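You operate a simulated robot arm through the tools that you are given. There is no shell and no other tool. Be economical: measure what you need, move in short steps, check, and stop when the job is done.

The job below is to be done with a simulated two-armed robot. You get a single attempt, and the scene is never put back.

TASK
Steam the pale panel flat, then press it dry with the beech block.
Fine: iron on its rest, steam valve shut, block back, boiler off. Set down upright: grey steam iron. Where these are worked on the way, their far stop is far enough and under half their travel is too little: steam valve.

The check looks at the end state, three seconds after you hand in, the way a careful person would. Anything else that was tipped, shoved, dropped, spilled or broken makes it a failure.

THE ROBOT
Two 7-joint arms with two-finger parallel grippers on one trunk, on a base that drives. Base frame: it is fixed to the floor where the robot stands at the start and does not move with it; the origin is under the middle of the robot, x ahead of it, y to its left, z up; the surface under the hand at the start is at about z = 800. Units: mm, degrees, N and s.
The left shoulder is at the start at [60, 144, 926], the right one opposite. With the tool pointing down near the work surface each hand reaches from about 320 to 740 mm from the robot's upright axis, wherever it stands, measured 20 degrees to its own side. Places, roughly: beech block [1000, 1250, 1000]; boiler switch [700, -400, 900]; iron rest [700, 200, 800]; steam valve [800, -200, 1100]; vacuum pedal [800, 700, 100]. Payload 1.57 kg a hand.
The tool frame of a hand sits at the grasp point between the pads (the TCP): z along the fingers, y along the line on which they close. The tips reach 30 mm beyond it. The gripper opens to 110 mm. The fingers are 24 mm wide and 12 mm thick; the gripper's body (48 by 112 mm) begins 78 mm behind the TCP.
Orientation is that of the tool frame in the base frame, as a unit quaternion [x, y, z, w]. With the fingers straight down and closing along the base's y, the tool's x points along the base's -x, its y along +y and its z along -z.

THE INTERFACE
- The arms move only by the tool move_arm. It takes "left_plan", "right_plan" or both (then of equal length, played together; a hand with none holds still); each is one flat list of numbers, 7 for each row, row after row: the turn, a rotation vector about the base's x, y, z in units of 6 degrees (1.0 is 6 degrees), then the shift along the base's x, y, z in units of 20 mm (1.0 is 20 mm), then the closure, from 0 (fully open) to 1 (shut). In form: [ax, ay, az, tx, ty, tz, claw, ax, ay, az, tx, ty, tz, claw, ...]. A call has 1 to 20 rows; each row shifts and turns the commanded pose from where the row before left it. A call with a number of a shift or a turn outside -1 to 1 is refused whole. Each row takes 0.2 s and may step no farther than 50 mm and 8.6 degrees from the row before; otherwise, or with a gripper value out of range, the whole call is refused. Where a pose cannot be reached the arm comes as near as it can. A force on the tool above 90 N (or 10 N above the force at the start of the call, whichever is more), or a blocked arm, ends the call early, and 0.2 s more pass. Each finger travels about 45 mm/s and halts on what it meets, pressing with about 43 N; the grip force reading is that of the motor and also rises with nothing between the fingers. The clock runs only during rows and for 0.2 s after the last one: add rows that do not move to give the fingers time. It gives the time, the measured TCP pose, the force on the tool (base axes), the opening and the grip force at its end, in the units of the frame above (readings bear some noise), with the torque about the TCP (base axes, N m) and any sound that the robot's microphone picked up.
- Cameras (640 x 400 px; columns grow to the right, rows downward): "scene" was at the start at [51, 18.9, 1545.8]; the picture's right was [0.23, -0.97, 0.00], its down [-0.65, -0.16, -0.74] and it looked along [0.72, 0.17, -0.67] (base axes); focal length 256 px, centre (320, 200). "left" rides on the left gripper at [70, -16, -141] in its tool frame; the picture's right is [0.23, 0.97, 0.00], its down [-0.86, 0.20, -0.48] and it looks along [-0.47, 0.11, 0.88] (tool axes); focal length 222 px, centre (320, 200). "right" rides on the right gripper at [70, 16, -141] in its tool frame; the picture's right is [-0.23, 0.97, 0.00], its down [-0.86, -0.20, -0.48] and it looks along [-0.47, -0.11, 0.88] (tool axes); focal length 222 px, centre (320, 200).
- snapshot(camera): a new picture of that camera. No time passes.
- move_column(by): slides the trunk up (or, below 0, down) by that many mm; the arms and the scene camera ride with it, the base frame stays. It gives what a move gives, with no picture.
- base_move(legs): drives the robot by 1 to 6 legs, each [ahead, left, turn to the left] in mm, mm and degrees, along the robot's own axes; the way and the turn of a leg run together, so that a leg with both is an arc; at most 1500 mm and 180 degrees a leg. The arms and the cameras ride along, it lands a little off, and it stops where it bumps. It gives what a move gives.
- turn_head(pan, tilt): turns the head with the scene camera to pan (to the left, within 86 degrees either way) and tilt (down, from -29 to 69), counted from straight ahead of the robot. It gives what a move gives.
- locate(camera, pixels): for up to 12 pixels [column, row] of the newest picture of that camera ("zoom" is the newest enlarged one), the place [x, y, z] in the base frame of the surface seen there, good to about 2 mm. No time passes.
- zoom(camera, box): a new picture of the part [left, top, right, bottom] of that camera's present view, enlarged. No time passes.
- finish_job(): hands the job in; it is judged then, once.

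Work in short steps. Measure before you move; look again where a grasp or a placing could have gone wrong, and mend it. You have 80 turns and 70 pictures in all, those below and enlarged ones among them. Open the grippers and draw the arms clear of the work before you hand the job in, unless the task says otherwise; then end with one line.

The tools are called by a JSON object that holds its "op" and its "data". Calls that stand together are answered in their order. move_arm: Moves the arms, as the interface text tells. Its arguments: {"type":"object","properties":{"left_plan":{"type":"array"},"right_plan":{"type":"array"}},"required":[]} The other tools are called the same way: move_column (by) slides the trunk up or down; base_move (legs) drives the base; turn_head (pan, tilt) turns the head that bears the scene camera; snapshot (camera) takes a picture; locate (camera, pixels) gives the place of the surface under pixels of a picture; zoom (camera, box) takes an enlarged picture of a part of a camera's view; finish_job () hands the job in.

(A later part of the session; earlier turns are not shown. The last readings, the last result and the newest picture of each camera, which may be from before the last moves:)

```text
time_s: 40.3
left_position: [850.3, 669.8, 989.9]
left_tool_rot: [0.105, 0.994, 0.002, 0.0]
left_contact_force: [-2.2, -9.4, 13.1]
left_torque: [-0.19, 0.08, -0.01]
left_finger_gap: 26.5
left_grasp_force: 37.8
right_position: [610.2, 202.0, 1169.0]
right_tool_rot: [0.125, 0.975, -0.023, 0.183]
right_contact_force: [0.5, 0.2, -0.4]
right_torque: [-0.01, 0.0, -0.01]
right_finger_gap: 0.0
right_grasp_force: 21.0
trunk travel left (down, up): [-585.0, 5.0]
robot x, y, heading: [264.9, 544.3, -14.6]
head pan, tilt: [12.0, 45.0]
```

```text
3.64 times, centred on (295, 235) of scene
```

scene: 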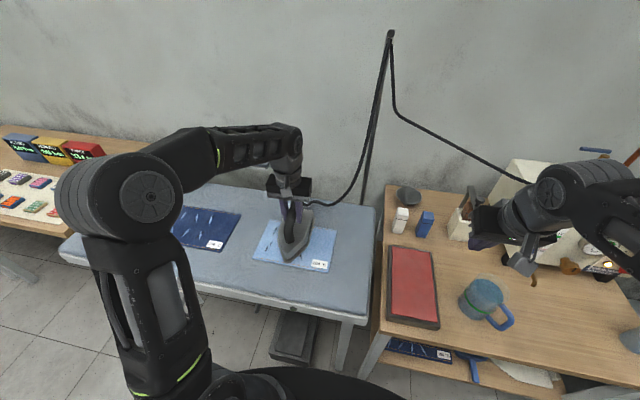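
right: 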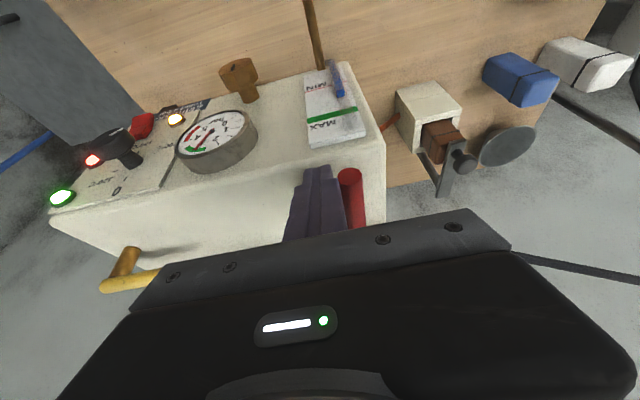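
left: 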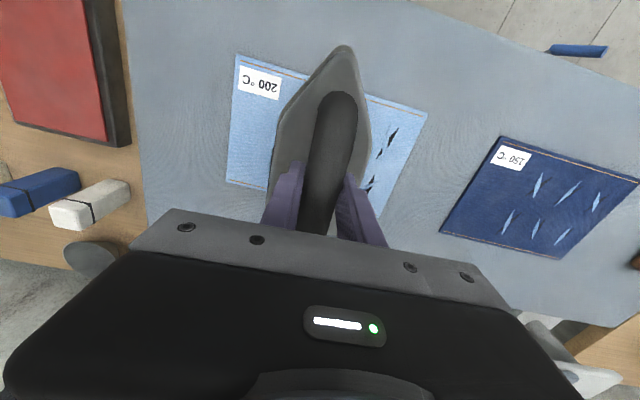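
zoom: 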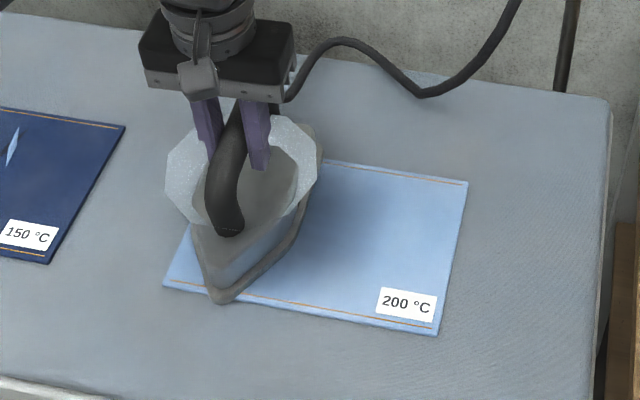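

Wrinkles vanish behind the iron and it steams. I sweep partway back, lift, and look.

{"op": "move_arm", "data": {"left_plan": [0, 0, 0, 0.08, 0.3, 0, 1, 0, 0, 0, 0, 0, 0, 1, 0, 0, 0, -0.1175, -0.486, 0, 1, 0, 0, 0, -0.1175, -0.486, 0, 1, 0, 0, 0, -0.1175, -0.486, 0, 1, 0, 0, 0, -0.1175, -0.486, 0, 1, 0, 0, 0, -0.1175, -0.486, 0, 1, 0, 0, 0, -0.1175, -0.486, 0, 1, 0, 0, 0, -0.1175, -0.486, 0, 1, 0, 0, 0, -0.1175, -0.486, 0, 1, 0, 0, 0, 0, 0, 0.6, 1, 0, 0, 0, 0, 0, 1, 1, 0, 0, 0, 0, 0, 1, 1, 0, 0, 0, 0, -0.5, 0.7, 1, 0, 0, 0, 0, -1, 0, 1, 0, 0, 0, 0, -1, 0, 1, 0, 0, 0, 0, -1, 0, 1]}}

{"op": "zoom", "data": {"camera": "scene", "box": [230, 180, 360, 290]}}

{"op": "snapshot", "data": {"camera": "left"}}

```text
time_s: 43.9
left_position: [835.9, 528.4, 1054.1]
left_tool_rot: [0.105, 0.994, 0.002, -0.001]
left_contact_force: [0.4, -0.2, -18.0]
left_torque: [0.0, 0.06, -0.01]
left_finger_gap: 26.5
left_grasp_force: 37.6
right_position: [612.8, 202.9, 1168.6]
right_tool_rot: [0.124, 0.975, -0.022, 0.183]
right_contact_force: [-0.3, -0.7, 0.6]
right_torque: [0.01, 0.04, -0.02]
right_finger_gap: 0.0
right_grasp_force: 21.8
trunk travel left (down, up): [-585.0, 5.0]
robot x, y, heading: [267.1, 538.6, -14.3]
head pan, tilt: [12.0, 45.0]
```

```text
3.64 times, centred on (295, 235) of scene
```

zoom: 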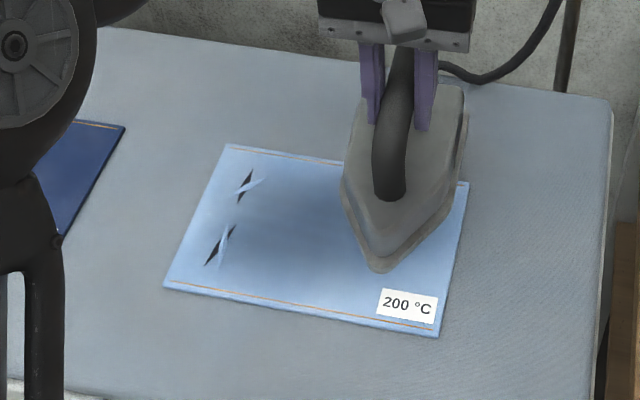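

```text
35 pictures are left
```

left: 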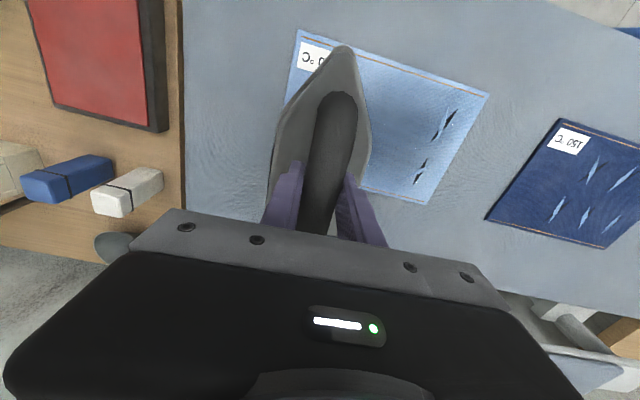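

Two creases at the left end remain. I bring the iron over them at (856,683), lower, and work there with small strokes.

{"op": "move_arm", "data": {"left_plan": [0, 0, 0, 0.125, 0.975, 0, 1, 0, 0, 0, 0.125, 0.975, 0, 1, 0, 0, 0, 0.125, 0.975, 0, 1, 0, 0, 0, 0.125, 0.975, 0, 1, 0, 0, 0, 0.125, 0.975, 0, 1, 0, 0, 0, 0.125, 0.975, 0, 1, 0, 0, 0, 0.125, 0.975, -0.3, 1, 0, 0, 0, 0.125, 0.975, -0.7, 1, 0, 0, 0, 0, 0, -0.9, 1, 0, 0, 0, 0, 0, -0.8, 1, 0, 0, 0, 0, 0, -0.4, 1, 0, 0, 0, 0, 0, -0.15, 1, 0, 0, 0, 0, 0, 0, 1]}}

{"op": "zoom", "data": {"camera": "scene", "box": [230, 180, 360, 290]}}

```text
time_s: 46.7
left_position: [855.7, 685.3, 988.5]
left_tool_rot: [0.106, 0.994, 0.0, 0.0]
left_contact_force: [0.8, 0.4, -6.9]
left_torque: [-0.29, 0.27, 0.01]
left_finger_gap: 26.7
left_grasp_force: 36.9
right_position: [612.1, 204.2, 1168.2]
right_tool_rot: [0.124, 0.975, -0.023, 0.183]
right_contact_force: [-0.2, -0.6, 0.4]
right_torque: [0.0, 0.02, 0.03]
right_finger_gap: 0.0
right_grasp_force: 21.6
trunk travel left (down, up): [-585.0, 5.0]
robot x, y, heading: [263.8, 540.8, -14.4]
head pan, tilt: [12.0, 45.0]
```

```text
3.64 times, centred on (295, 235) of scene
```

zoom: 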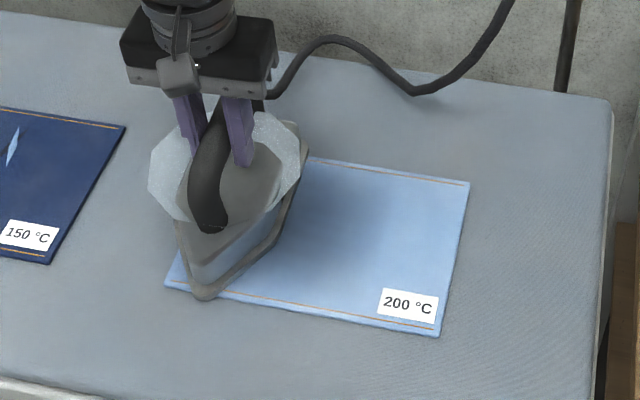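

In contact and steaming over the last creases. I press slightly more, stroke for about 2 s, lift and check.

{"op": "move_arm", "data": {"left_plan": [0, 0, 0, -0.1, 0.02, -0.07, 1, 0, 0, 0, -0.4, 0.1, 0, 1, 0, 0, 0, -0.4, 0.1, 0, 1, 0, 0, 0, 0, 0.3, 0, 1, 0, 0, 0, 0.4, -0.1, 0, 1, 0, 0, 0, 0.4, -0.1, 0, 1, 0, 0, 0, 0, -0.3, 0, 1, 0, 0, 0, -0.05, -0.3, 0, 1, 0, 0, 0, -0.05, -0.3, 0, 1, 0, 0, 0, 0, 0, 0.6, 1, 0, 0, 0, 0, 0, 1, 1, 0, 0, 0, 0, 0, 1, 1, 0, 0, 0, 0, -0.5, 0.7, 1, 0, 0, 0, 0, -1, 0, 1, 0, 0, 0, 0, -1, 0, 1, 0, 0, 0, 0, -1, 0, 1, 0, 0, 0, 0, -1, 0, 1, 0, 0, 0, 0, -1, 0, 1, 0, 0, 0, 0, -1, 0, 1]}}

{"op": "zoom", "data": {"camera": "scene", "box": [230, 180, 360, 290]}}

```text
time_s: 50.7
left_position: [851.2, 542.8, 1052.8]
left_tool_rot: [0.104, 0.995, 0.0, -0.001]
left_contact_force: [-0.1, 0.2, -17.6]
left_torque: [0.03, 0.08, 0.0]
left_finger_gap: 26.6
left_grasp_force: 37.6
right_position: [611.7, 202.5, 1167.9]
right_tool_rot: [0.125, 0.975, -0.022, 0.183]
right_contact_force: [0.4, -0.5, -0.5]
right_torque: [0.01, -0.02, 0.02]
right_finger_gap: 0.0
right_grasp_force: 20.9
trunk travel left (down, up): [-585.0, 5.0]
robot x, y, heading: [262.7, 538.2, -14.4]
head pan, tilt: [12.0, 45.0]
```

```text
3.64 times, centred on (295, 235) of scene
```

zoom: 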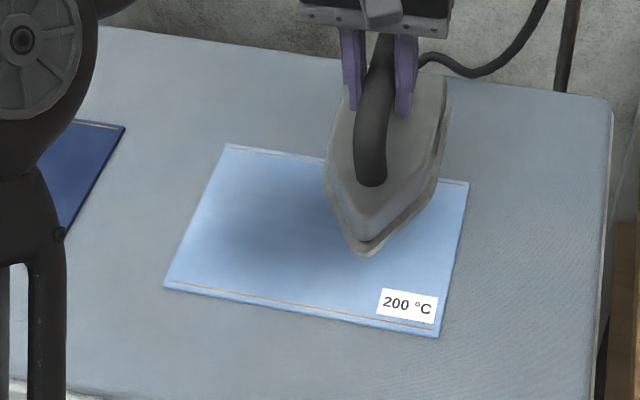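

The panel is flat everywhere and damp. I bring the hand back to its carrying place, drive back right 390 mm, and look at the rest.

{"op": "move_arm", "data": {"left_plan": [0, 0, 0, -0.7, 0.98, 0, 1, 0, 0, 0, -0.7, 0.98, 0, 1, 0, 0, 0, -0.7, 0.98, 0, 1]}}

{"op": "base_move", "data": {"legs": [[0, -390, 0]]}}

{"op": "turn_head", "data": {"pan": 25, "tilt": 50}}

{"op": "zoom", "data": {"camera": "scene", "box": [300, 130, 460, 290]}}

{"op": "snapshot", "data": {"camera": "left"}}

```text
time_s: 51.5
left_position: [809.4, 603.7, 1054.2]
left_tool_rot: [0.106, 0.994, -0.001, 0.0]
left_contact_force: [-0.1, 0.5, -17.9]
left_torque: [0.02, 0.06, -0.02]
left_finger_gap: 26.5
left_grasp_force: 37.3
right_position: [611.3, 204.1, 1169.7]
right_tool_rot: [0.124, 0.975, -0.023, 0.184]
right_contact_force: [-0.8, 0.7, 0.5]
right_torque: [0.0, -0.04, 0.03]
right_finger_gap: 0.0
right_grasp_force: 21.3
trunk travel left (down, up): [-585.0, 5.0]
robot x, y, heading: [262.5, 533.6, -14.5]
head pan, tilt: [12.0, 45.0]
```

```text
time_s: 54.0
left_position: [711.1, 226.0, 1055.1]
left_tool_rot: [0.105, 0.994, 0.0, -0.001]
left_contact_force: [-0.9, -0.8, -17.5]
left_torque: [0.01, 0.06, -0.03]
left_finger_gap: 26.7
left_grasp_force: 37.6
right_position: [513.7, -173.4, 1168.6]
right_tool_rot: [0.123, 0.975, -0.022, 0.183]
right_contact_force: [-0.5, -0.5, -1.1]
right_torque: [0.01, 0.0, 0.01]
right_finger_gap: 0.1
right_grasp_force: 21.1
trunk travel left (down, up): [-585.0, 5.0]
robot x, y, heading: [166.5, 161.5, -14.5]
head pan, tilt: [12.0, 45.0]
```

```text
time_s: 54.7
left_position: [711.8, 228.1, 1053.3]
left_tool_rot: [0.105, 0.994, 0.0, -0.001]
left_contact_force: [-0.5, -0.1, -17.5]
left_torque: [0.04, 0.06, -0.03]
left_finger_gap: 26.6
left_grasp_force: 37.3
right_position: [514.8, -172.6, 1168.7]
right_tool_rot: [0.124, 0.975, -0.024, 0.182]
right_contact_force: [0.0, -0.3, 1.2]
right_torque: [0.0, -0.02, -0.02]
right_finger_gap: 0.0
right_grasp_force: 21.1
trunk travel left (down, up): [-585.0, 5.0]
robot x, y, heading: [163.2, 163.5, -14.4]
head pan, tilt: [25.0, 50.0]
```

```text
2.50 times, centred on (380, 210) of scene
```

zoom: 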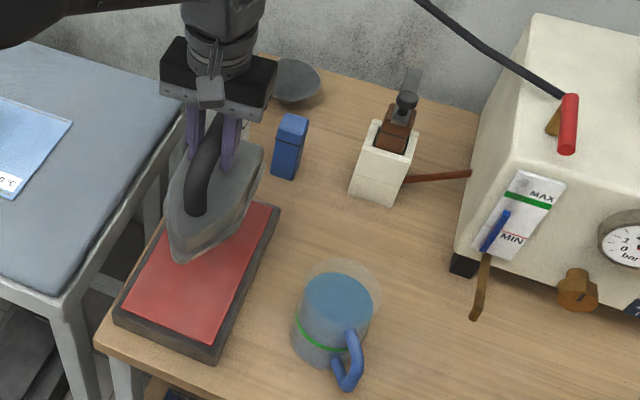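

```text
31 pictures are left
```

left: 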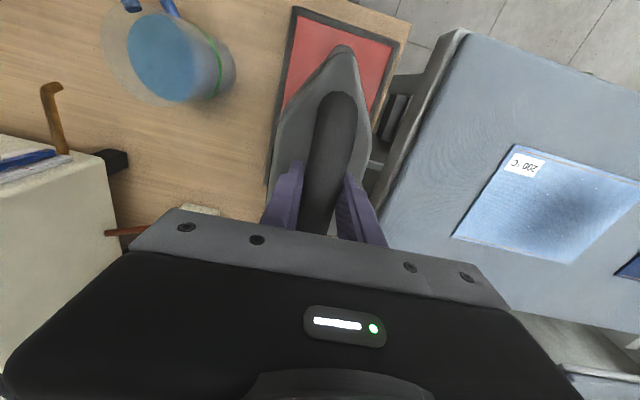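

The hand is practically where it picked the iron up. I lower 108 mm with slow final steps.

{"op": "move_arm", "data": {"left_plan": [0, 0, 0, 0, -0.1, -1, 1, 0, 0, 0, 0, 0, -1, 1, 0, 0, 0, 0, 0, -1, 1, 0, 0, 0, 0, 0, -1, 1, 0, 0, 0, 0, 0, -0.8, 1, 0, 0, 0, 0, 0, -0.3, 1, 0, 0, 0, 0, 0, -0.15, 1, 0, 0, 0, 0, 0, -0.1, 1, 0, 0, 0, 0, 0, -0.05, 1, 0, 0, 0, 0, 0, 0, 1]}}

{"op": "zoom", "data": {"camera": "scene", "box": [300, 130, 460, 290]}}

```text
time_s: 56.9
left_position: [712.2, 225.7, 944.9]
left_tool_rot: [0.105, 0.994, 0.0, -0.001]
left_contact_force: [-0.4, 0.9, -15.6]
left_torque: [0.02, -0.08, 0.07]
left_finger_gap: 26.6
left_grasp_force: 37.8
right_position: [513.8, -173.1, 1168.5]
right_tool_rot: [0.124, 0.975, -0.023, 0.182]
right_contact_force: [-0.4, 0.2, -0.9]
right_torque: [-0.01, -0.01, -0.01]
right_finger_gap: 0.0
right_grasp_force: 21.1
trunk travel left (down, up): [-585.0, 5.0]
robot x, y, heading: [166.7, 163.2, -14.4]
head pan, tilt: [25.0, 50.0]
```

```text
2.50 times, centred on (380, 210) of scene
```

zoom: 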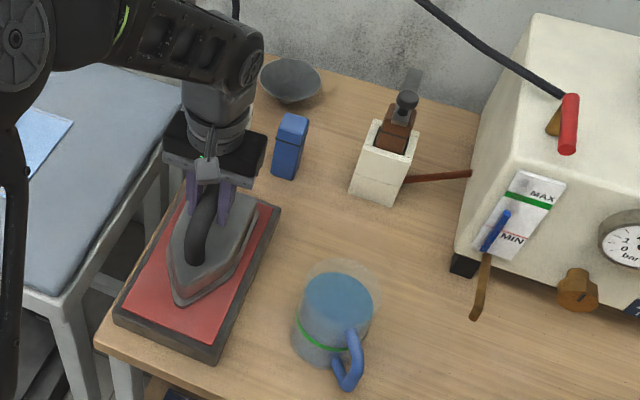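

Touching lightly (-15.6 N of -17.8); a further millimetre down, then I open and rise straight up.

{"op": "move_arm", "data": {"left_plan": [0, 0, 0, 0, 0, -0.05, 1, 0, 0, 0, 0, 0, -0.04, 1, 0, 0, 0, 0, 0, 0, 1, 0, 0, 0, 0, 0, 0, 0.6, 0, 0, 0, 0, 0, 0, 0.3, 0, 0, 0, 0, 0, 0, 0, 0, 0, 0, 0, 0, 0, 0, 0, 0, 0, 0, 0, 0, 0, 0, 0, 0, 0, 0, 0.5, 0, 0, 0, 0, 0, 0, 1, 0, 0, 0, 0, 0, 0, 1, 0, 0, 0, 0, 0, 0, 1, 0, 0, 0, 0, 0, 0, 1, 0, 0, 0, 0, 0, 0, 1, 0]}}

{"op": "snapshot", "data": {"camera": "left"}}

```text
time_s: 59.9
left_position: [710.5, 224.0, 1054.1]
left_tool_rot: [0.106, 0.994, 0.0, -0.002]
left_contact_force: [0.0, -0.8, -0.2]
left_torque: [0.04, 0.05, 0.03]
left_finger_gap: 110.0
left_grasp_force: 0.1
right_position: [512.2, -171.5, 1169.0]
right_tool_rot: [0.123, 0.975, -0.022, 0.183]
right_contact_force: [0.1, -0.2, 0.2]
right_torque: [0.02, -0.03, -0.01]
right_finger_gap: 0.0
right_grasp_force: 21.7
trunk travel left (down, up): [-585.0, 5.0]
robot x, y, heading: [169.2, 165.3, -14.5]
head pan, tilt: [25.0, 50.0]
```

```text
29 pictures are left
```

left: 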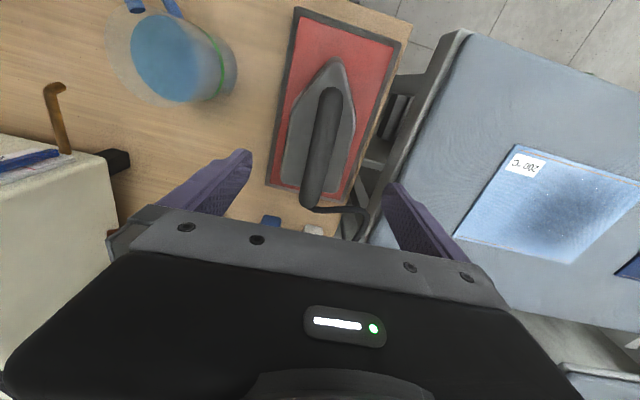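

The iron sits upright on its rest. Now the right hand goes to the left side of the open lever (pre-position (744,-95,1102)).

{"op": "move_arm", "data": {"right_plan": [0, 0, 0, 0.967, 0.32, 0, 1, 0, 0, 0, 0.967, 0.32, 0, 1, 0, 0, 0, 0.967, 0.32, 0, 1, 0, 0, 0, 0.967, 0.32, 0, 1, 0, 0, 0, 0.967, 0.32, 0, 1, 0, 0, 0, 0.967, 0.32, 0, 1, 0, 0, 0, 0.967, 0.32, 0, 1, 0, 0, 0, 0.967, 0.32, 0, 1, 0, 0, 0, 0.967, 0.32, 0, 1, 0, 0, 0, 0.967, 0.32, 0, 1, 0, 0, 0, 0.967, 0.32, 0, 1, 0, 0, 0, 0.967, 0.32, 0, 1, 0, 0, 0, 0, 0, -0.84, 1, 0, 0, 0, 0, 0, -0.84, 1, 0, 0, 0, 0, 0, -0.84, 1, 0, 0, 0, 0, 0, -0.84, 1]}}

{"op": "snapshot", "data": {"camera": "right"}}

```text
time_s: 63.3
left_position: [711.3, 223.9, 1054.9]
left_tool_rot: [0.106, 0.994, 0.001, -0.001]
left_contact_force: [0.5, 1.5, 0.1]
left_torque: [-0.01, 0.0, -0.02]
left_finger_gap: 109.9
left_grasp_force: 0.0
right_position: [745.9, -95.6, 1101.5]
right_tool_rot: [0.124, 0.975, -0.023, 0.183]
right_contact_force: [0.0, -0.4, 0.0]
right_torque: [0.0, -0.03, -0.01]
right_finger_gap: 0.1
right_grasp_force: 21.0
trunk travel left (down, up): [-585.0, 5.0]
robot x, y, heading: [169.9, 163.9, -14.4]
head pan, tilt: [25.0, 50.0]
```

```text
28 pictures are left
```

right: 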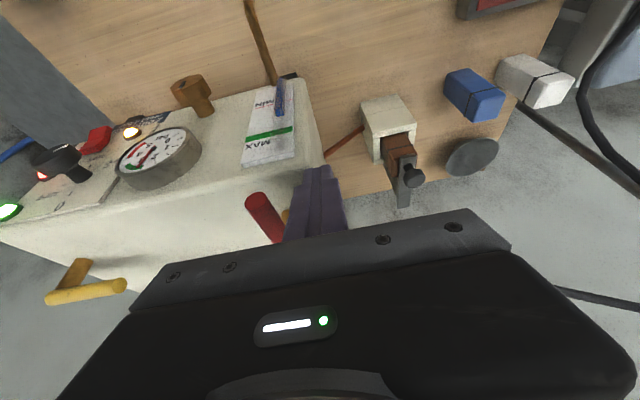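

The finger stands left of the red lever. I push it through the quarter-circle back to closed.

{"op": "move_arm", "data": {"right_plan": [0, 0, 0, -0.13, -0.51, 0, 1, 0, 0, 0, -0.13, -0.51, 0, 1, 0, 0, 0, -0.405, -0.735, 0, 1, 0, 0, 0, -0.2, -0.82, 0, 1, 0, 0, 0, 0.02, -0.845, 0, 1, 0, 0, 0, 0.235, -0.81, 0, 1, 0, 0, 0, 0.44, -0.72, 0, 1, 0, 0, 0, 0.61, -0.585, 0, 1, 0, 0, 0, 0.35, -0.09, 0, 1]}}

{"op": "snapshot", "data": {"camera": "right"}}

```text
time_s: 65.3
left_position: [711.0, 224.0, 1054.0]
left_tool_rot: [0.106, 0.994, 0.0, -0.001]
left_contact_force: [0.1, 0.3, -0.1]
left_torque: [0.02, -0.03, 0.02]
left_finger_gap: 109.7
left_grasp_force: 0.1
right_position: [760.8, -209.5, 1101.6]
right_tool_rot: [0.125, 0.975, -0.024, 0.184]
right_contact_force: [-0.7, -1.5, -0.9]
right_torque: [0.0, 0.08, -0.03]
right_finger_gap: 0.1
right_grasp_force: 21.7
trunk travel left (down, up): [-585.0, 5.0]
robot x, y, heading: [165.4, 161.3, -14.4]
head pan, tilt: [25.0, 50.0]
```

```text
27 pictures are left
```

right: 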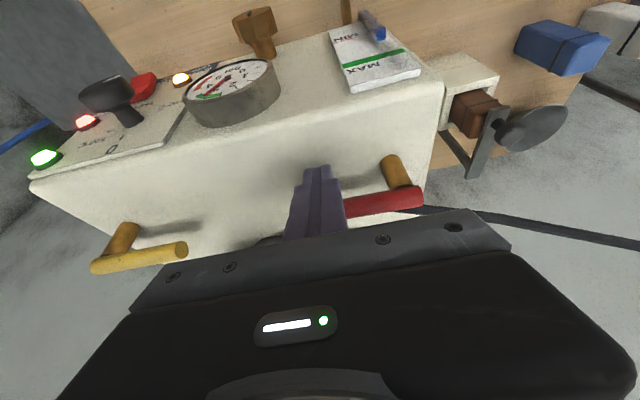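

The lever is almost parallel again but no stop force yet; I push a few millimetres more along the stop direction.

{"op": "move_arm", "data": {"right_plan": [0, 0, 0, 0.24, -0.06, 0, 1, 0, 0, 0, 0.24, -0.06, 0, 1, 0, 0, 0, 0.24, -0.06, 0, 1]}}

```text
time_s: 66.1
left_position: [704.9, 224.9, 1056.5]
left_tool_rot: [0.105, 0.994, -0.001, 0.002]
left_contact_force: [-0.3, 0.7, -0.7]
left_torque: [-0.01, -0.04, 0.0]
left_finger_gap: 110.0
left_grasp_force: 0.0
right_position: [766.0, -210.1, 1101.2]
right_tool_rot: [0.125, 0.976, -0.022, 0.177]
right_contact_force: [-49.2, 12.1, -3.5]
right_torque: [0.51, -0.04, 0.24]
right_finger_gap: 0.0
right_grasp_force: 21.3
trunk travel left (down, up): [-585.0, 5.0]
robot x, y, heading: [165.3, 164.3, -14.6]
head pan, tilt: [25.0, 50.0]
```

49 N at the stop: the valve is shut. I back the hand off and up, and look at the boiler switch.

{"op": "move_arm", "data": {"right_plan": [0, 0, 0, -0.9, 0.23, 0, 1, 0, 0, 0, -0.5, 0.12, 0.9, 1, 0, 0, 0, 0, 0, 1, 1, 0, 0, 0, -1, 0.5, 1, 1, 0, 0, 0, -1, 0.5, 0.5, 1, 0, 0, 0, -1, 0.5, 0, 1, 0, 0, 0, -1, 0.5, 0, 1, 0, 0, 0, -1, 0.5, 0, 1, 0, 0, 0, -1, 0.5, 0, 1, 0, 0, 0, -1, 0, 0, 1, 0, 0, 0, -1, 0, 0, 1]}}

{"op": "turn_head", "data": {"pan": -22, "tilt": 40}}

{"op": "snapshot", "data": {"camera": "scene"}}

```text
time_s: 68.5
left_position: [711.3, 225.6, 1053.8]
left_tool_rot: [0.105, 0.995, 0.0, 0.0]
left_contact_force: [0.3, -0.2, -0.1]
left_torque: [0.02, 0.01, 0.02]
left_finger_gap: 110.0
left_grasp_force: 0.0
right_position: [587.1, -144.1, 1168.9]
right_tool_rot: [0.123, 0.975, -0.025, 0.184]
right_contact_force: [-0.4, 0.5, 0.6]
right_torque: [0.0, -0.03, 0.01]
right_finger_gap: 0.1
right_grasp_force: 21.4
trunk travel left (down, up): [-585.0, 5.0]
robot x, y, heading: [168.1, 164.6, -14.7]
head pan, tilt: [25.0, 50.0]
```

```text
time_s: 69.7
left_position: [710.0, 224.6, 1053.5]
left_tool_rot: [0.106, 0.994, 0.0, -0.001]
left_contact_force: [-0.1, 0.3, 0.2]
left_torque: [0.02, 0.01, 0.01]
left_finger_gap: 110.0
left_grasp_force: 0.0
right_position: [587.4, -144.4, 1169.5]
right_tool_rot: [0.125, 0.975, -0.022, 0.183]
right_contact_force: [-0.1, 0.1, 0.3]
right_torque: [-0.02, -0.02, 0.04]
right_finger_gap: 0.0
right_grasp_force: 21.5
trunk travel left (down, up): [-585.0, 5.0]
robot x, y, heading: [166.4, 162.7, -14.5]
head pan, tilt: [-22.0, 40.0]
```

```text
26 pictures are left
```

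scene: 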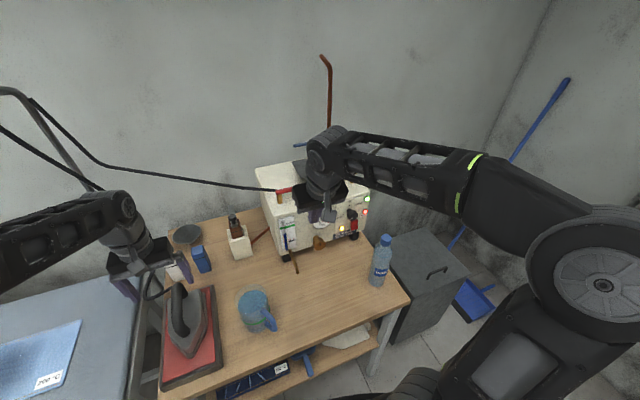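

I enlarge the switch at (353,225) and measure it.

{"op": "zoom", "data": {"camera": "scene", "box": [330, 190, 380, 245]}}

{"op": "locate", "data": {"camera": "zoom", "pixels": [[290, 210], [290, 240], [290, 265], [290, 290], [260, 250], [220, 330], [300, 320], [280, 180]]}}

```text
7.27 times, centred on (355, 218) of scene
```

zoom: 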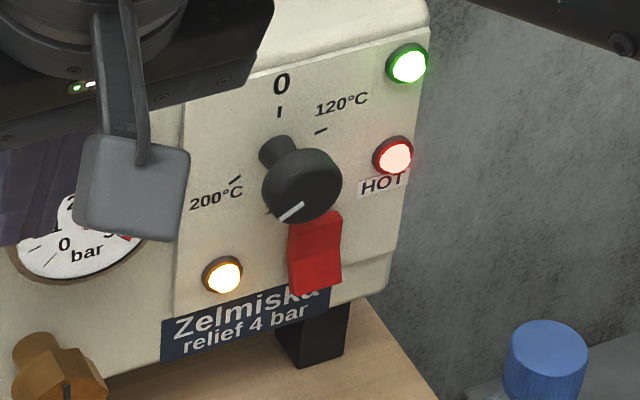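

```text
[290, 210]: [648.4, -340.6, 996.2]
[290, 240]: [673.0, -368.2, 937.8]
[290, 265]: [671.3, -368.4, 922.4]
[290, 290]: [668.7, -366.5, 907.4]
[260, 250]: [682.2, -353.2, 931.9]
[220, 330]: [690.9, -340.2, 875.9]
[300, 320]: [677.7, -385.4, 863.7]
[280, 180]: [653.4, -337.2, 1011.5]
```

The rocker's upper half is pushed in (protrudes 5 mm) and its lower half sticks out (10 mm) near (665,-379,908), so pressing the lower half switches off. The bottle stands in line with it, so I back off 120 mm and shift left 100 mm to come in diagonally from the left.

{"op": "base_move", "data": {"legs": [[-120, 0, 0], [0, 100, 0]]}}

{"op": "move_arm", "data": {"right_plan": [-0.25, -0.95, 0, 0, 0, 0, 1, -0.25, -0.95, 0, 0, 0, 0, 1, -0.25, -0.95, 0, 0, 0, 0, 1, -0.25, -0.95, 0, 0, 0, 0, 1, -0.25, -0.95, 0, 0, 0, 0, 1, -0.25, -0.95, 0, 0, 0, 0, 1, -0.25, -0.95, 0, 0, 0, 0, 1, 0, 0, -1, 0, 0, 0, 1, 0, 0, -1, 0, 0, 0, 1, 0, 0, -1, 0, 0, 0, 1, 0, 0, -1, 0, 0, 0, 1, 0, 0, -1, 0, 0, 0, 1, 0, 0, -1, 0, 0, 0, 1]}}

{"op": "snapshot", "data": {"camera": "scene"}}

```text
time_s: 71.7
left_position: [619.8, 353.9, 1054.0]
left_tool_rot: [0.105, 0.994, -0.001, -0.002]
left_contact_force: [-0.5, 0.0, 0.3]
left_torque: [-0.01, 0.05, 0.01]
left_finger_gap: 109.8
left_grasp_force: 0.1
right_position: [496.6, -17.6, 1169.5]
right_tool_rot: [0.124, 0.975, -0.023, 0.184]
right_contact_force: [-0.1, 0.2, 1.2]
right_torque: [-0.05, 0.01, -0.01]
right_finger_gap: 0.0
right_grasp_force: 21.6
trunk travel left (down, up): [-585.0, 5.0]
robot x, y, heading: [74.3, 290.1, -14.5]
head pan, tilt: [-22.0, 40.0]
```

```text
time_s: 74.5
left_position: [621.7, 352.9, 1053.2]
left_tool_rot: [0.105, 0.994, 0.0, -0.002]
left_contact_force: [0.4, 0.4, -0.4]
left_torque: [-0.01, -0.01, 0.01]
left_finger_gap: 109.9
left_grasp_force: 0.0
right_position: [497.2, -17.1, 1169.7]
right_tool_rot: [0.366, 0.773, -0.224, 0.468]
right_contact_force: [0.1, -0.3, -0.2]
right_torque: [0.0, -0.01, -0.01]
right_finger_gap: 0.2
right_grasp_force: 21.0
trunk travel left (down, up): [-585.0, 5.0]
robot x, y, heading: [73.0, 290.3, -14.4]
head pan, tilt: [-22.0, 40.0]
```

```text
24 pictures are left
```

scene: 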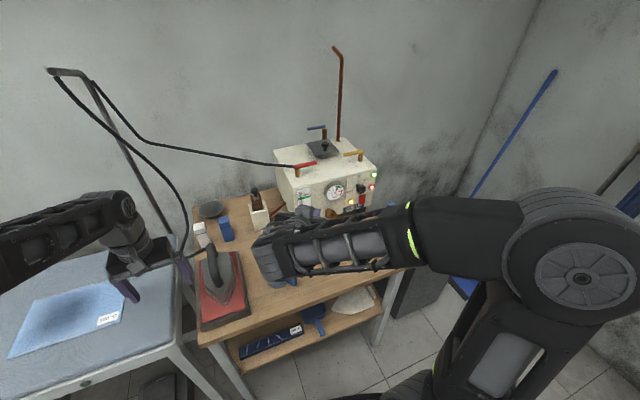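

Tool direction is now (0.56,-0.69,-0.46). I check where the forearm and bottle are relative to each other.

{"op": "locate", "data": {"camera": "scene", "pixels": [[270, 250], [330, 250], [410, 235], [500, 235], [392, 206], [400, 260], [575, 240]]}}

{"op": "snapshot", "data": {"camera": "right"}}

```text
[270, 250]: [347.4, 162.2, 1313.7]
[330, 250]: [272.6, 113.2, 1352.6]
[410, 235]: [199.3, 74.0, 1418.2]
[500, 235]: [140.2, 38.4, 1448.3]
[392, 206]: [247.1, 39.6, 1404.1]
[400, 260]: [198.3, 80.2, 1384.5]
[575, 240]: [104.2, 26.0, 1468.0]
```

```text
23 pictures are left
```

right: 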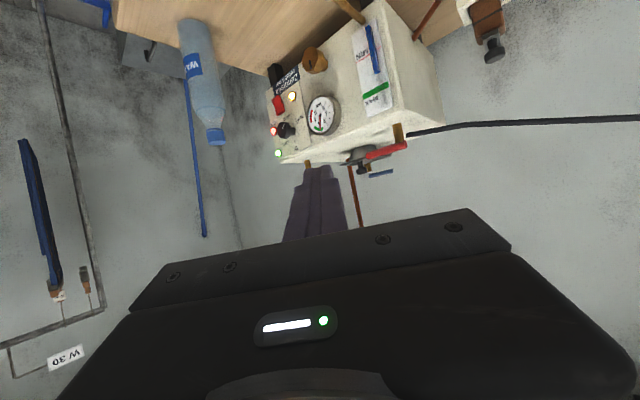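

The arm is high (elbow z≈1400), bottle clear. I go to the pre-press position (613,-336,932).

{"op": "move_arm", "data": {"right_plan": [0, 0, 0, 0.341, -0.938, -0.4, 1, 0, 0, 0, 0.341, -0.938, -0.4, 1, 0, 0, 0, 0.341, -0.938, -0.4, 1, 0, 0, 0, 0.341, -0.938, -0.4, 1, 0, 0, 0, 0.341, -0.938, -0.4, 1, 0, 0, 0, 0.341, -0.938, -0.4, 1, 0, 0, 0, 0.341, -0.938, -0.4, 1, 0, 0, 0, 0.341, -0.938, -0.4, 1, 0, 0, 0, 0.341, -0.938, -0.96, 1, 0, 0, 0, 0.341, -0.938, -0.96, 1, 0, 0, 0, 0.341, -0.938, -0.96, 1, 0, 0, 0, 0.341, -0.938, -0.96, 1, 0, 0, 0, 0.341, -0.938, -0.96, 1, 0, 0, 0, 0.341, -0.938, -0.96, 1, 0, 0, 0, 0.341, -0.938, -0.96, 1]}}

{"op": "snapshot", "data": {"camera": "right"}}

{"op": "zoom", "data": {"camera": "scene", "box": [270, 130, 430, 280]}}

```text
time_s: 77.7
left_position: [620.4, 351.1, 1053.2]
left_tool_rot: [0.105, 0.994, 0.001, -0.002]
left_contact_force: [-0.8, -0.9, 0.4]
left_torque: [0.0, 0.0, 0.0]
left_finger_gap: 109.8
left_grasp_force: 0.0
right_position: [598.0, -299.5, 969.5]
right_tool_rot: [0.364, 0.774, -0.222, 0.468]
right_contact_force: [0.1, -0.4, 0.0]
right_torque: [-0.02, 0.02, 0.04]
right_finger_gap: 0.0
right_grasp_force: 21.1
trunk travel left (down, up): [-585.0, 5.0]
robot x, y, heading: [75.5, 290.2, -14.2]
head pan, tilt: [-22.0, 40.0]
```

```text
22 pictures are left
```

right: 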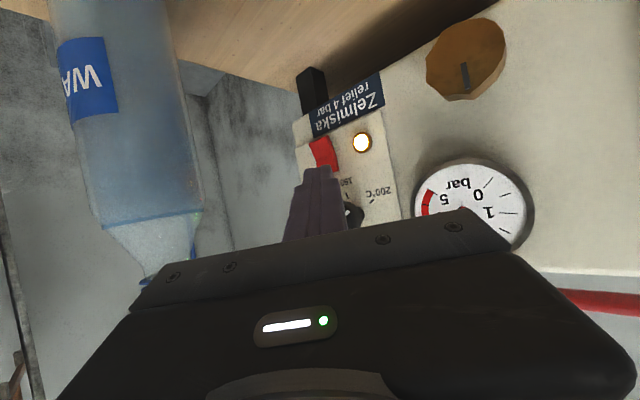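

```text
2.67 times, centred on (350, 205) of scene
```

zoom: 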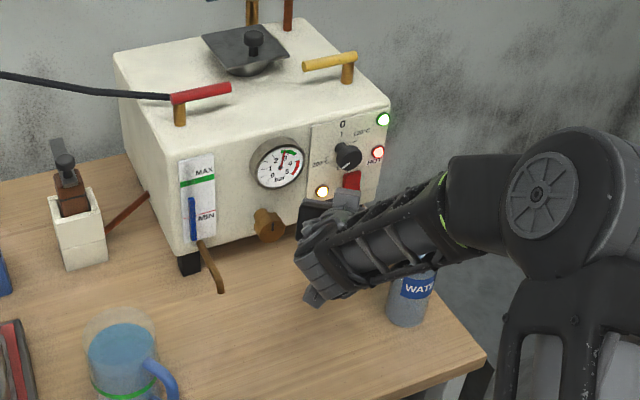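

The 112 mm-wide gripper body would come too near the bottle at the final spot, so I roll the tool 90° about its own axis here (camera side away from the bottle).

{"op": "move_arm", "data": {"right_plan": [0.56, -0.688, -0.462, 0, 0, 0, 1, 0.56, -0.688, -0.462, 0, 0, 0, 1, 0.56, -0.688, -0.462, 0, 0, 0, 1, 0.56, -0.688, -0.462, 0, 0, 0, 1, 0.56, -0.688, -0.462, 0, 0, 0, 1, 0.56, -0.688, -0.462, 0, 0, 0, 1, 0.56, -0.688, -0.462, 0, 0, 0, 1, 0.56, -0.688, -0.462, 0, 0, 0, 1, 0.56, -0.688, -0.462, 0, 0, 0, 1, 0.56, -0.688, -0.462, 0, 0, 0, 1, 0.56, -0.688, -0.462, 0, 0, 0, 1, 0.56, -0.688, -0.462, 0, 0, 0, 1, 0.56, -0.688, -0.462, 0, 0, 0, 1, 0.56, -0.688, -0.462, 0, 0, 0, 1]}}

{"op": "snapshot", "data": {"camera": "right"}}

{"op": "zoom", "data": {"camera": "scene", "box": [270, 130, 430, 280]}}

```text
time_s: 80.7
left_position: [620.7, 351.5, 1053.3]
left_tool_rot: [0.106, 0.994, 0.0, 0.0]
left_contact_force: [0.5, -0.3, 0.1]
left_torque: [0.01, -0.01, -0.01]
left_finger_gap: 110.1
left_grasp_force: 0.1
right_position: [597.5, -298.7, 970.4]
right_tool_rot: [0.788, 0.328, 0.147, 0.499]
right_contact_force: [-0.1, -0.3, 0.0]
right_torque: [0.02, 0.01, 0.02]
right_finger_gap: 0.1
right_grasp_force: 21.1
trunk travel left (down, up): [-585.0, 5.0]
robot x, y, heading: [71.5, 291.2, -14.5]
head pan, tilt: [-22.0, 40.0]
```

```text
20 pictures are left
```

right: 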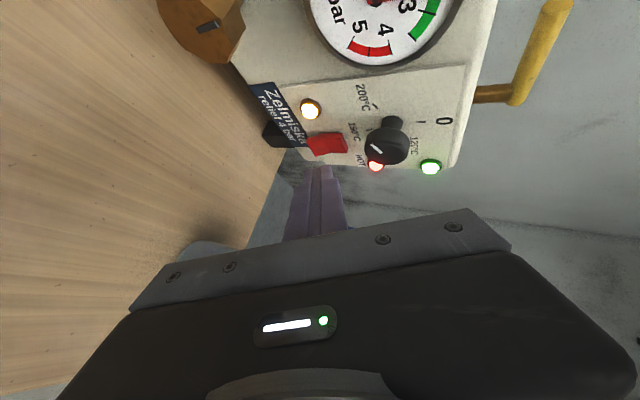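

```text
2.67 times, centred on (350, 205) of scene
```

zoom: 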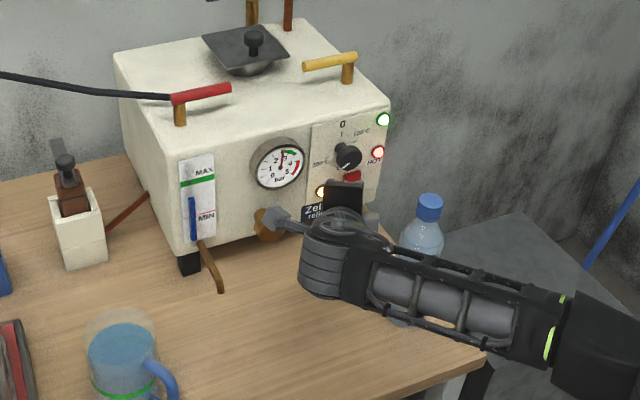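

The camera now sees the dial well; I enlarge it to verify its pointer and the switch.

{"op": "zoom", "data": {"camera": "right", "box": [270, 70, 470, 195]}}

{"op": "locate", "data": {"camera": "zoom", "pixels": [[130, 235], [160, 235], [200, 230], [235, 220], [200, 250], [200, 210], [130, 270], [360, 250]]}}

```text
3.20 times, centred on (370, 132) of right
```

zoom: 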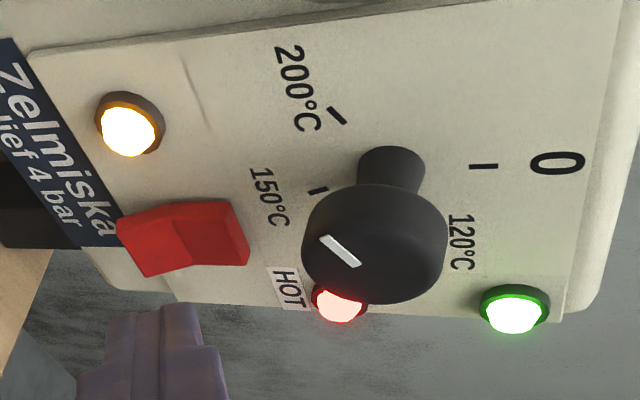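

```text
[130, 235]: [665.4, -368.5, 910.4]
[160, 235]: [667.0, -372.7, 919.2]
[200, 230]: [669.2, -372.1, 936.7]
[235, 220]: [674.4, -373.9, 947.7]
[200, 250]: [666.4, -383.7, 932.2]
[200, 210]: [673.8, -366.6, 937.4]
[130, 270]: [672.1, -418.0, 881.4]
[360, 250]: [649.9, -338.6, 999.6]
```

The pointer is parallel to the 200 tick — fine. The rocker's lower half is at (666,-372,912); I move in so the fingertip corner meets it and press a few millimetres.

{"op": "move_arm", "data": {"right_plan": [0, 0, 0, 0.435, -0.797, -0.675, 1, 0, 0, 0, 0.435, -0.797, -0.675, 1, 0, 0, 0, 0.435, -0.797, -0.675, 1, 0, 0, 0, 0.435, -0.797, -0.675, 1, 0, 0, 0, 0.2, -0.05, 0, 1]}}

{"op": "zoom", "data": {"camera": "right", "box": [220, 70, 420, 195]}}

```text
time_s: 81.9
left_position: [620.1, 351.8, 1052.7]
left_tool_rot: [0.105, 0.994, 0.001, -0.001]
left_contact_force: [0.5, 0.2, 0.6]
left_torque: [-0.01, 0.03, -0.01]
left_finger_gap: 110.1
left_grasp_force: 0.0
right_position: [636.7, -364.2, 918.0]
right_tool_rot: [0.788, 0.329, 0.148, 0.499]
right_contact_force: [-2.0, 1.3, 0.1]
right_torque: [-0.01, 0.03, 0.04]
right_finger_gap: 0.2
right_grasp_force: 20.8
trunk travel left (down, up): [-585.0, 5.0]
robot x, y, heading: [76.4, 292.3, -14.8]
head pan, tilt: [-22.0, 40.0]
```

```text
3.20 times, centred on (320, 132) of right
```

zoom: 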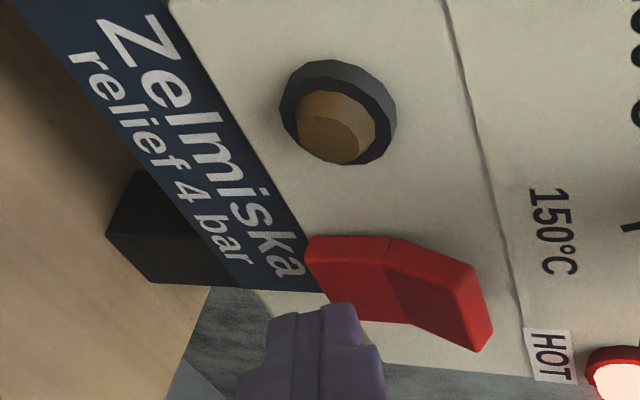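

The amber lamp is out and the rocker has flipped: boiler off. I retreat along the approach path and up.

{"op": "move_arm", "data": {"right_plan": [0, 0, 0, -0.3, 0.3, 0.2, 1, 0, 0, 0, -0.435, 0.797, 0.675, 1, 0, 0, 0, -0.435, 0.797, 0.675, 1, 0, 0, 0, -0.435, 0.797, 0.675, 1, 0, 0, 0, -0.341, 0.9, 0.96, 1, 0, 0, 0, -0.341, 0.9, 0.96, 1, 0, 0, 0, -0.341, 0.9, 0.96, 1, 0, 0, 0, -0.341, 0.9, 0.96, 1, 0, 0, 0, -0.341, 0.9, 0.96, 1, 0, 0, 0, -0.341, 0.9, 0.96, 1, 0, 0, 0, -0.341, 0.9, 0.96, 1, 0, 0, 0, -0.4, 0.9, 0.5, 1, 0, 0, 0, -0.5, 0.9, 0.4, 1, 0, 0, 0, -0.5, 0.9, 0, 1, 0, 0, 0, -0.5, 0.9, 0, 1, 0, 0, 0, -0.5, 0.9, 0, 1]}}

{"op": "zoom", "data": {"camera": "scene", "box": [270, 130, 430, 280]}}

```text
time_s: 85.3
left_position: [620.0, 351.5, 1054.3]
left_tool_rot: [0.105, 0.994, 0.0, 0.0]
left_contact_force: [-0.5, -0.6, 0.0]
left_torque: [-0.02, -0.03, -0.02]
left_finger_gap: 110.0
left_grasp_force: 0.0
right_position: [520.8, -220.4, 1156.1]
right_tool_rot: [0.788, 0.331, 0.148, 0.498]
right_contact_force: [-0.8, 0.7, 0.0]
right_torque: [-0.01, 0.03, 0.04]
right_finger_gap: 0.0
right_grasp_force: 21.0
right hand out of reach, approached as far as the arm can: row 8, 9, 10, 11, 12, 13, 14, 15, 16
trunk travel left (down, up): [-585.0, 5.0]
robot x, y, heading: [73.7, 293.4, -14.7]
head pan, tilt: [-22.0, 40.0]
```

```text
2.67 times, centred on (350, 205) of scene
```

zoom: 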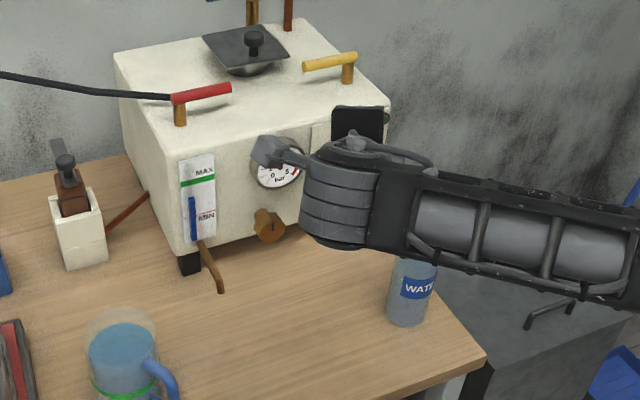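

The valve reads shut and nothing is disturbed. The rolled wrist limits reach, so I unroll it at this height.

{"op": "move_arm", "data": {"right_plan": [-0.56, 0.688, 0.462, 0, 0, 0, 1, -0.56, 0.688, 0.462, 0, 0, 0, 1, -0.56, 0.688, 0.462, 0, 0, 0, 1, -0.56, 0.688, 0.462, 0, 0, 0, 1, -0.56, 0.688, 0.462, 0, 0, 0, 1, -0.56, 0.688, 0.462, 0, 0, 0, 1, -0.56, 0.688, 0.462, 0, 0, 0, 1, -0.56, 0.688, 0.462, 0, 0, 0, 1, -0.56, 0.688, 0.462, 0, 0, 0, 1, -0.56, 0.688, 0.462, 0, 0, 0, 1, -0.56, 0.688, 0.462, 0, 0, 0, 1, -0.56, 0.688, 0.462, 0, 0, 0, 1, -0.56, 0.688, 0.462, 0, 0, 0, 1, -0.56, 0.688, 0.462, 0, 0, 0, 1]}}

{"op": "move_arm", "data": {"right_plan": [0, 0, 1, -0.2, 1, 0, 1, 0, 0, 1, -0.2, 1, 0, 1, 0, 0, 1, -0.2, 1, 0, 1, 0, 0, 1, -0.2, 1, 0, 1, 0, 0, 1, -0.2, 1, 0, 1, 0, 0, 1, -0.2, 1, 0, 1, 0, 0, 0, -0.2, 1, 0, 1, 0, 0, 0, -0.5, 1, 0, 1, 0, 0, 0, -0.5, 1, 0, 1]}}

```text
time_s: 88.3
left_position: [619.4, 352.3, 1053.8]
left_tool_rot: [0.105, 0.994, 0.001, 0.0]
left_contact_force: [-0.3, -0.9, 0.8]
left_torque: [0.0, 0.02, 0.01]
left_finger_gap: 110.0
left_grasp_force: 0.1
right_position: [521.0, -221.1, 1155.3]
right_tool_rot: [0.364, 0.774, -0.222, 0.468]
right_contact_force: [-0.4, -0.7, -0.2]
right_torque: [0.0, 0.02, 0.01]
right_finger_gap: 0.0
right_grasp_force: 20.9
trunk travel left (down, up): [-585.0, 5.0]
robot x, y, heading: [75.1, 291.4, -14.2]
head pan, tilt: [-22.0, 40.0]
```

```text
time_s: 90.3
left_position: [620.5, 351.8, 1053.4]
left_tool_rot: [0.105, 0.994, 0.0, -0.001]
left_contact_force: [0.5, 0.0, 0.1]
left_torque: [-0.02, 0.01, -0.01]
left_finger_gap: 109.9
left_grasp_force: 0.1
right_position: [489.5, -45.3, 1166.3]
right_tool_rot: [0.106, 0.849, -0.066, 0.513]
right_contact_force: [0.2, -0.3, 0.8]
right_torque: [0.01, -0.02, 0.01]
right_finger_gap: 0.2
right_grasp_force: 21.3
right hand out of reach, approached as far as the arm can: row 8, 9
trunk travel left (down, up): [-585.0, 5.0]
robot x, y, heading: [75.8, 291.6, -14.7]
head pan, tilt: [-22.0, 40.0]
```

Now for the block: I drive left 750 mm, then 115 mm forward, and look at the block.

{"op": "base_move", "data": {"legs": [[0, 750, 0], [115, 0, 0]]}}

{"op": "turn_head", "data": {"pan": 25, "tilt": 45}}

{"op": "snapshot", "data": {"camera": "scene"}}

{"op": "snapshot", "data": {"camera": "left"}}

```text
time_s: 95.1
left_position: [920.8, 1035.5, 1052.2]
left_tool_rot: [0.109, 0.994, -0.001, -0.002]
left_contact_force: [0.3, -0.7, 0.2]
left_torque: [0.02, 0.03, 0.01]
left_finger_gap: 109.9
left_grasp_force: 0.0
right_position: [787.5, 637.7, 1165.2]
right_tool_rot: [0.111, 0.849, -0.068, 0.513]
right_contact_force: [0.8, 0.2, -0.2]
right_torque: [0.0, -0.01, 0.01]
right_finger_gap: 0.0
right_grasp_force: 20.8
trunk travel left (down, up): [-585.0, 5.0]
robot x, y, heading: [375.2, 977.7, -15.0]
head pan, tilt: [-22.0, 40.0]
```

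```text
time_s: 96.3
left_position: [920.0, 1035.3, 1054.2]
left_tool_rot: [0.108, 0.994, 0.001, -0.001]
left_contact_force: [0.5, -0.2, -0.4]
left_torque: [-0.01, 0.0, -0.01]
left_finger_gap: 109.9
left_grasp_force: 0.2
right_position: [785.8, 638.6, 1165.5]
right_tool_rot: [0.11, 0.849, -0.068, 0.513]
right_contact_force: [0.2, 0.6, -0.3]
right_torque: [0.02, 0.0, 0.02]
right_finger_gap: 0.0
right_grasp_force: 21.1
trunk travel left (down, up): [-585.0, 5.0]
robot x, y, heading: [371.6, 978.1, -15.0]
head pan, tilt: [25.0, 45.0]
```

```text
15 pictures are left
```

scene: 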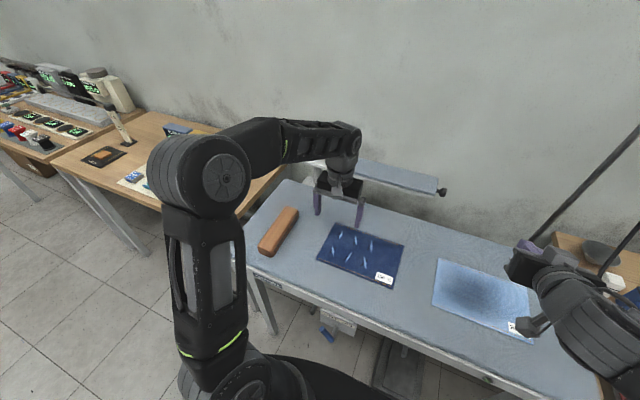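

```text
14 pictures are left
```

left: 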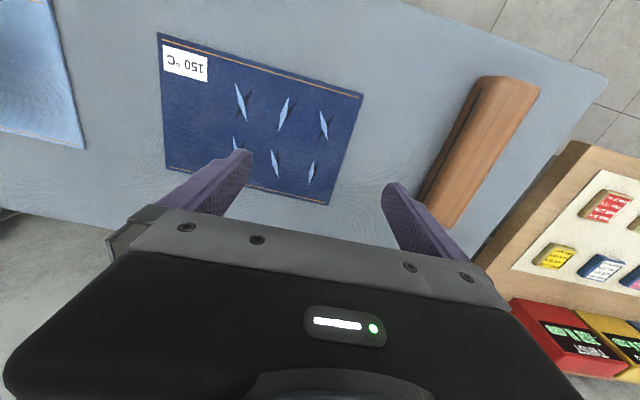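

Both panels and the block (280,230) are visible. I measure the block.

{"op": "locate", "data": {"camera": "left", "pixels": [[490, 80], [535, 90], [455, 220], [425, 195], [488, 150], [505, 165], [470, 100], [455, 130]]}}

{"op": "locate", "data": {"camera": "scene", "pixels": [[292, 210], [262, 246], [279, 230], [272, 256], [297, 217], [437, 195], [415, 190], [442, 191]]}}

{"op": "zoom", "data": {"camera": "left", "box": [390, 60, 570, 240]}}

```text
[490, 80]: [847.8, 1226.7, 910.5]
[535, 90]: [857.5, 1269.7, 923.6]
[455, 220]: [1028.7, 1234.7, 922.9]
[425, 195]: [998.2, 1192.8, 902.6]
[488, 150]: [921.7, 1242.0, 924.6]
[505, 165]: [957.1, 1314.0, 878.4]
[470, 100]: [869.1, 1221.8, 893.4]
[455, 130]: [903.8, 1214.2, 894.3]
```

```text
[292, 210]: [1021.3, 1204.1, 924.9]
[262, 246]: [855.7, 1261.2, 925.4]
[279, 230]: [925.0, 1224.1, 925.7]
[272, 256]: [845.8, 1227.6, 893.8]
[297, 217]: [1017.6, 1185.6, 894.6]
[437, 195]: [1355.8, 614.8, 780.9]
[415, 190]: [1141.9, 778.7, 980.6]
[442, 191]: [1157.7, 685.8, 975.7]
```

```text
2.22 times, centred on (480, 150) of left
```

zoom: 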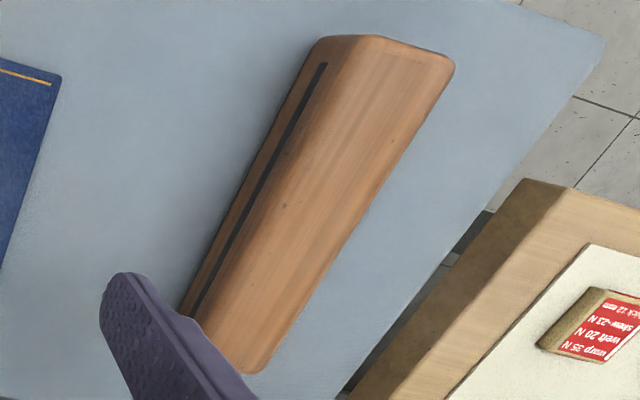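

Block centre ≈(938,1232), 42 mm wide, z 885–925, aligned with the hand. I move over it and lower to z≈921, then grip.

{"op": "move_arm", "data": {"left_plan": [0, 0, 0, 0.09, 0.985, 0, 0, 0, 0, 0, 0.09, 0.985, 0, 0, 0, 0, 0, 0.09, 0.985, 0, 0, 0, 0, 0, 0.09, 0.985, 0, 0, 0, 0, 0, 0.09, 0.985, 0, 0, 0, 0, 0, 0.09, 0.985, 0, 0, 0, 0, 0, 0.09, 0.985, 0, 0, 0, 0, 0, 0.09, 0.985, 0, 0, 0, 0, 0, 0.09, 0.985, 0, 0, 0, 0, 0, 0.09, 0.985, 0, 0, 0, 0, 0, 0, 0, -1, 0, 0, 0, 0, 0, 0, -1, 0, 0, 0, 0, 0, 0, -1, 0, 0, 0, 0, 0, 0, -1, 0]}}

{"op": "snapshot", "data": {"camera": "left"}}

```text
time_s: 99.3
left_position: [937.1, 1235.3, 974.2]
left_tool_rot: [0.109, 0.994, 0.0, -0.001]
left_contact_force: [-0.5, -0.2, 0.1]
left_torque: [-0.01, -0.01, 0.0]
left_finger_gap: 109.9
left_grasp_force: 0.0
right_position: [785.9, 637.7, 1166.9]
right_tool_rot: [0.111, 0.848, -0.068, 0.514]
right_contact_force: [-1.2, -0.2, 0.3]
right_torque: [-0.02, 0.01, -0.01]
right_finger_gap: 0.1
right_grasp_force: 21.1
trunk travel left (down, up): [-585.0, 5.0]
robot x, y, heading: [371.1, 978.5, -14.8]
head pan, tilt: [25.0, 45.0]
```

```text
12 pictures are left
```

left: 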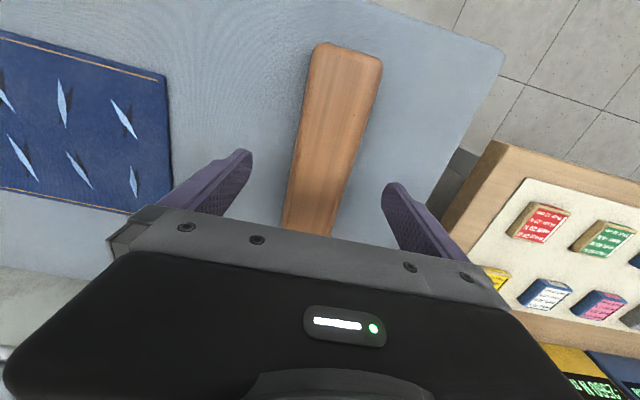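

The block is centred between the fingers. I lower 53 mm and grip.

{"op": "move_arm", "data": {"left_plan": [0, 0, 0, 0.05, -0.1, -1, 0, 0, 0, 0, 0, 0, -1, 0, 0, 0, 0, 0, 0, -0.65, 0, 0, 0, 0, 0, 0, 0, 0.4, 0, 0, 0, 0, 0, 0, 0.6, 0, 0, 0, 0, 0, 0, 1, 0, 0, 0, 0, 0, 0, 1, 0, 0, 0, 0, 0, 0, 1, 0, 0, 0, 0, 0, 0, 1, 0, 0, 0, 0, 0, 0, 1]}}

```text
time_s: 101.5
left_position: [938.3, 1230.5, 920.3]
left_tool_rot: [0.108, 0.994, 0.001, -0.001]
left_contact_force: [0.2, 1.6, -0.3]
left_torque: [0.08, -0.21, 0.12]
left_finger_gap: 55.7
left_grasp_force: 42.6
right_position: [786.4, 638.7, 1165.9]
right_tool_rot: [0.11, 0.848, -0.068, 0.514]
right_contact_force: [0.6, 0.4, 1.3]
right_torque: [0.01, -0.02, 0.0]
right_finger_gap: 0.0
right_grasp_force: 21.6
trunk travel left (down, up): [-585.0, 5.0]
robot x, y, heading: [375.5, 977.6, -15.0]
head pan, tilt: [25.0, 45.0]
```

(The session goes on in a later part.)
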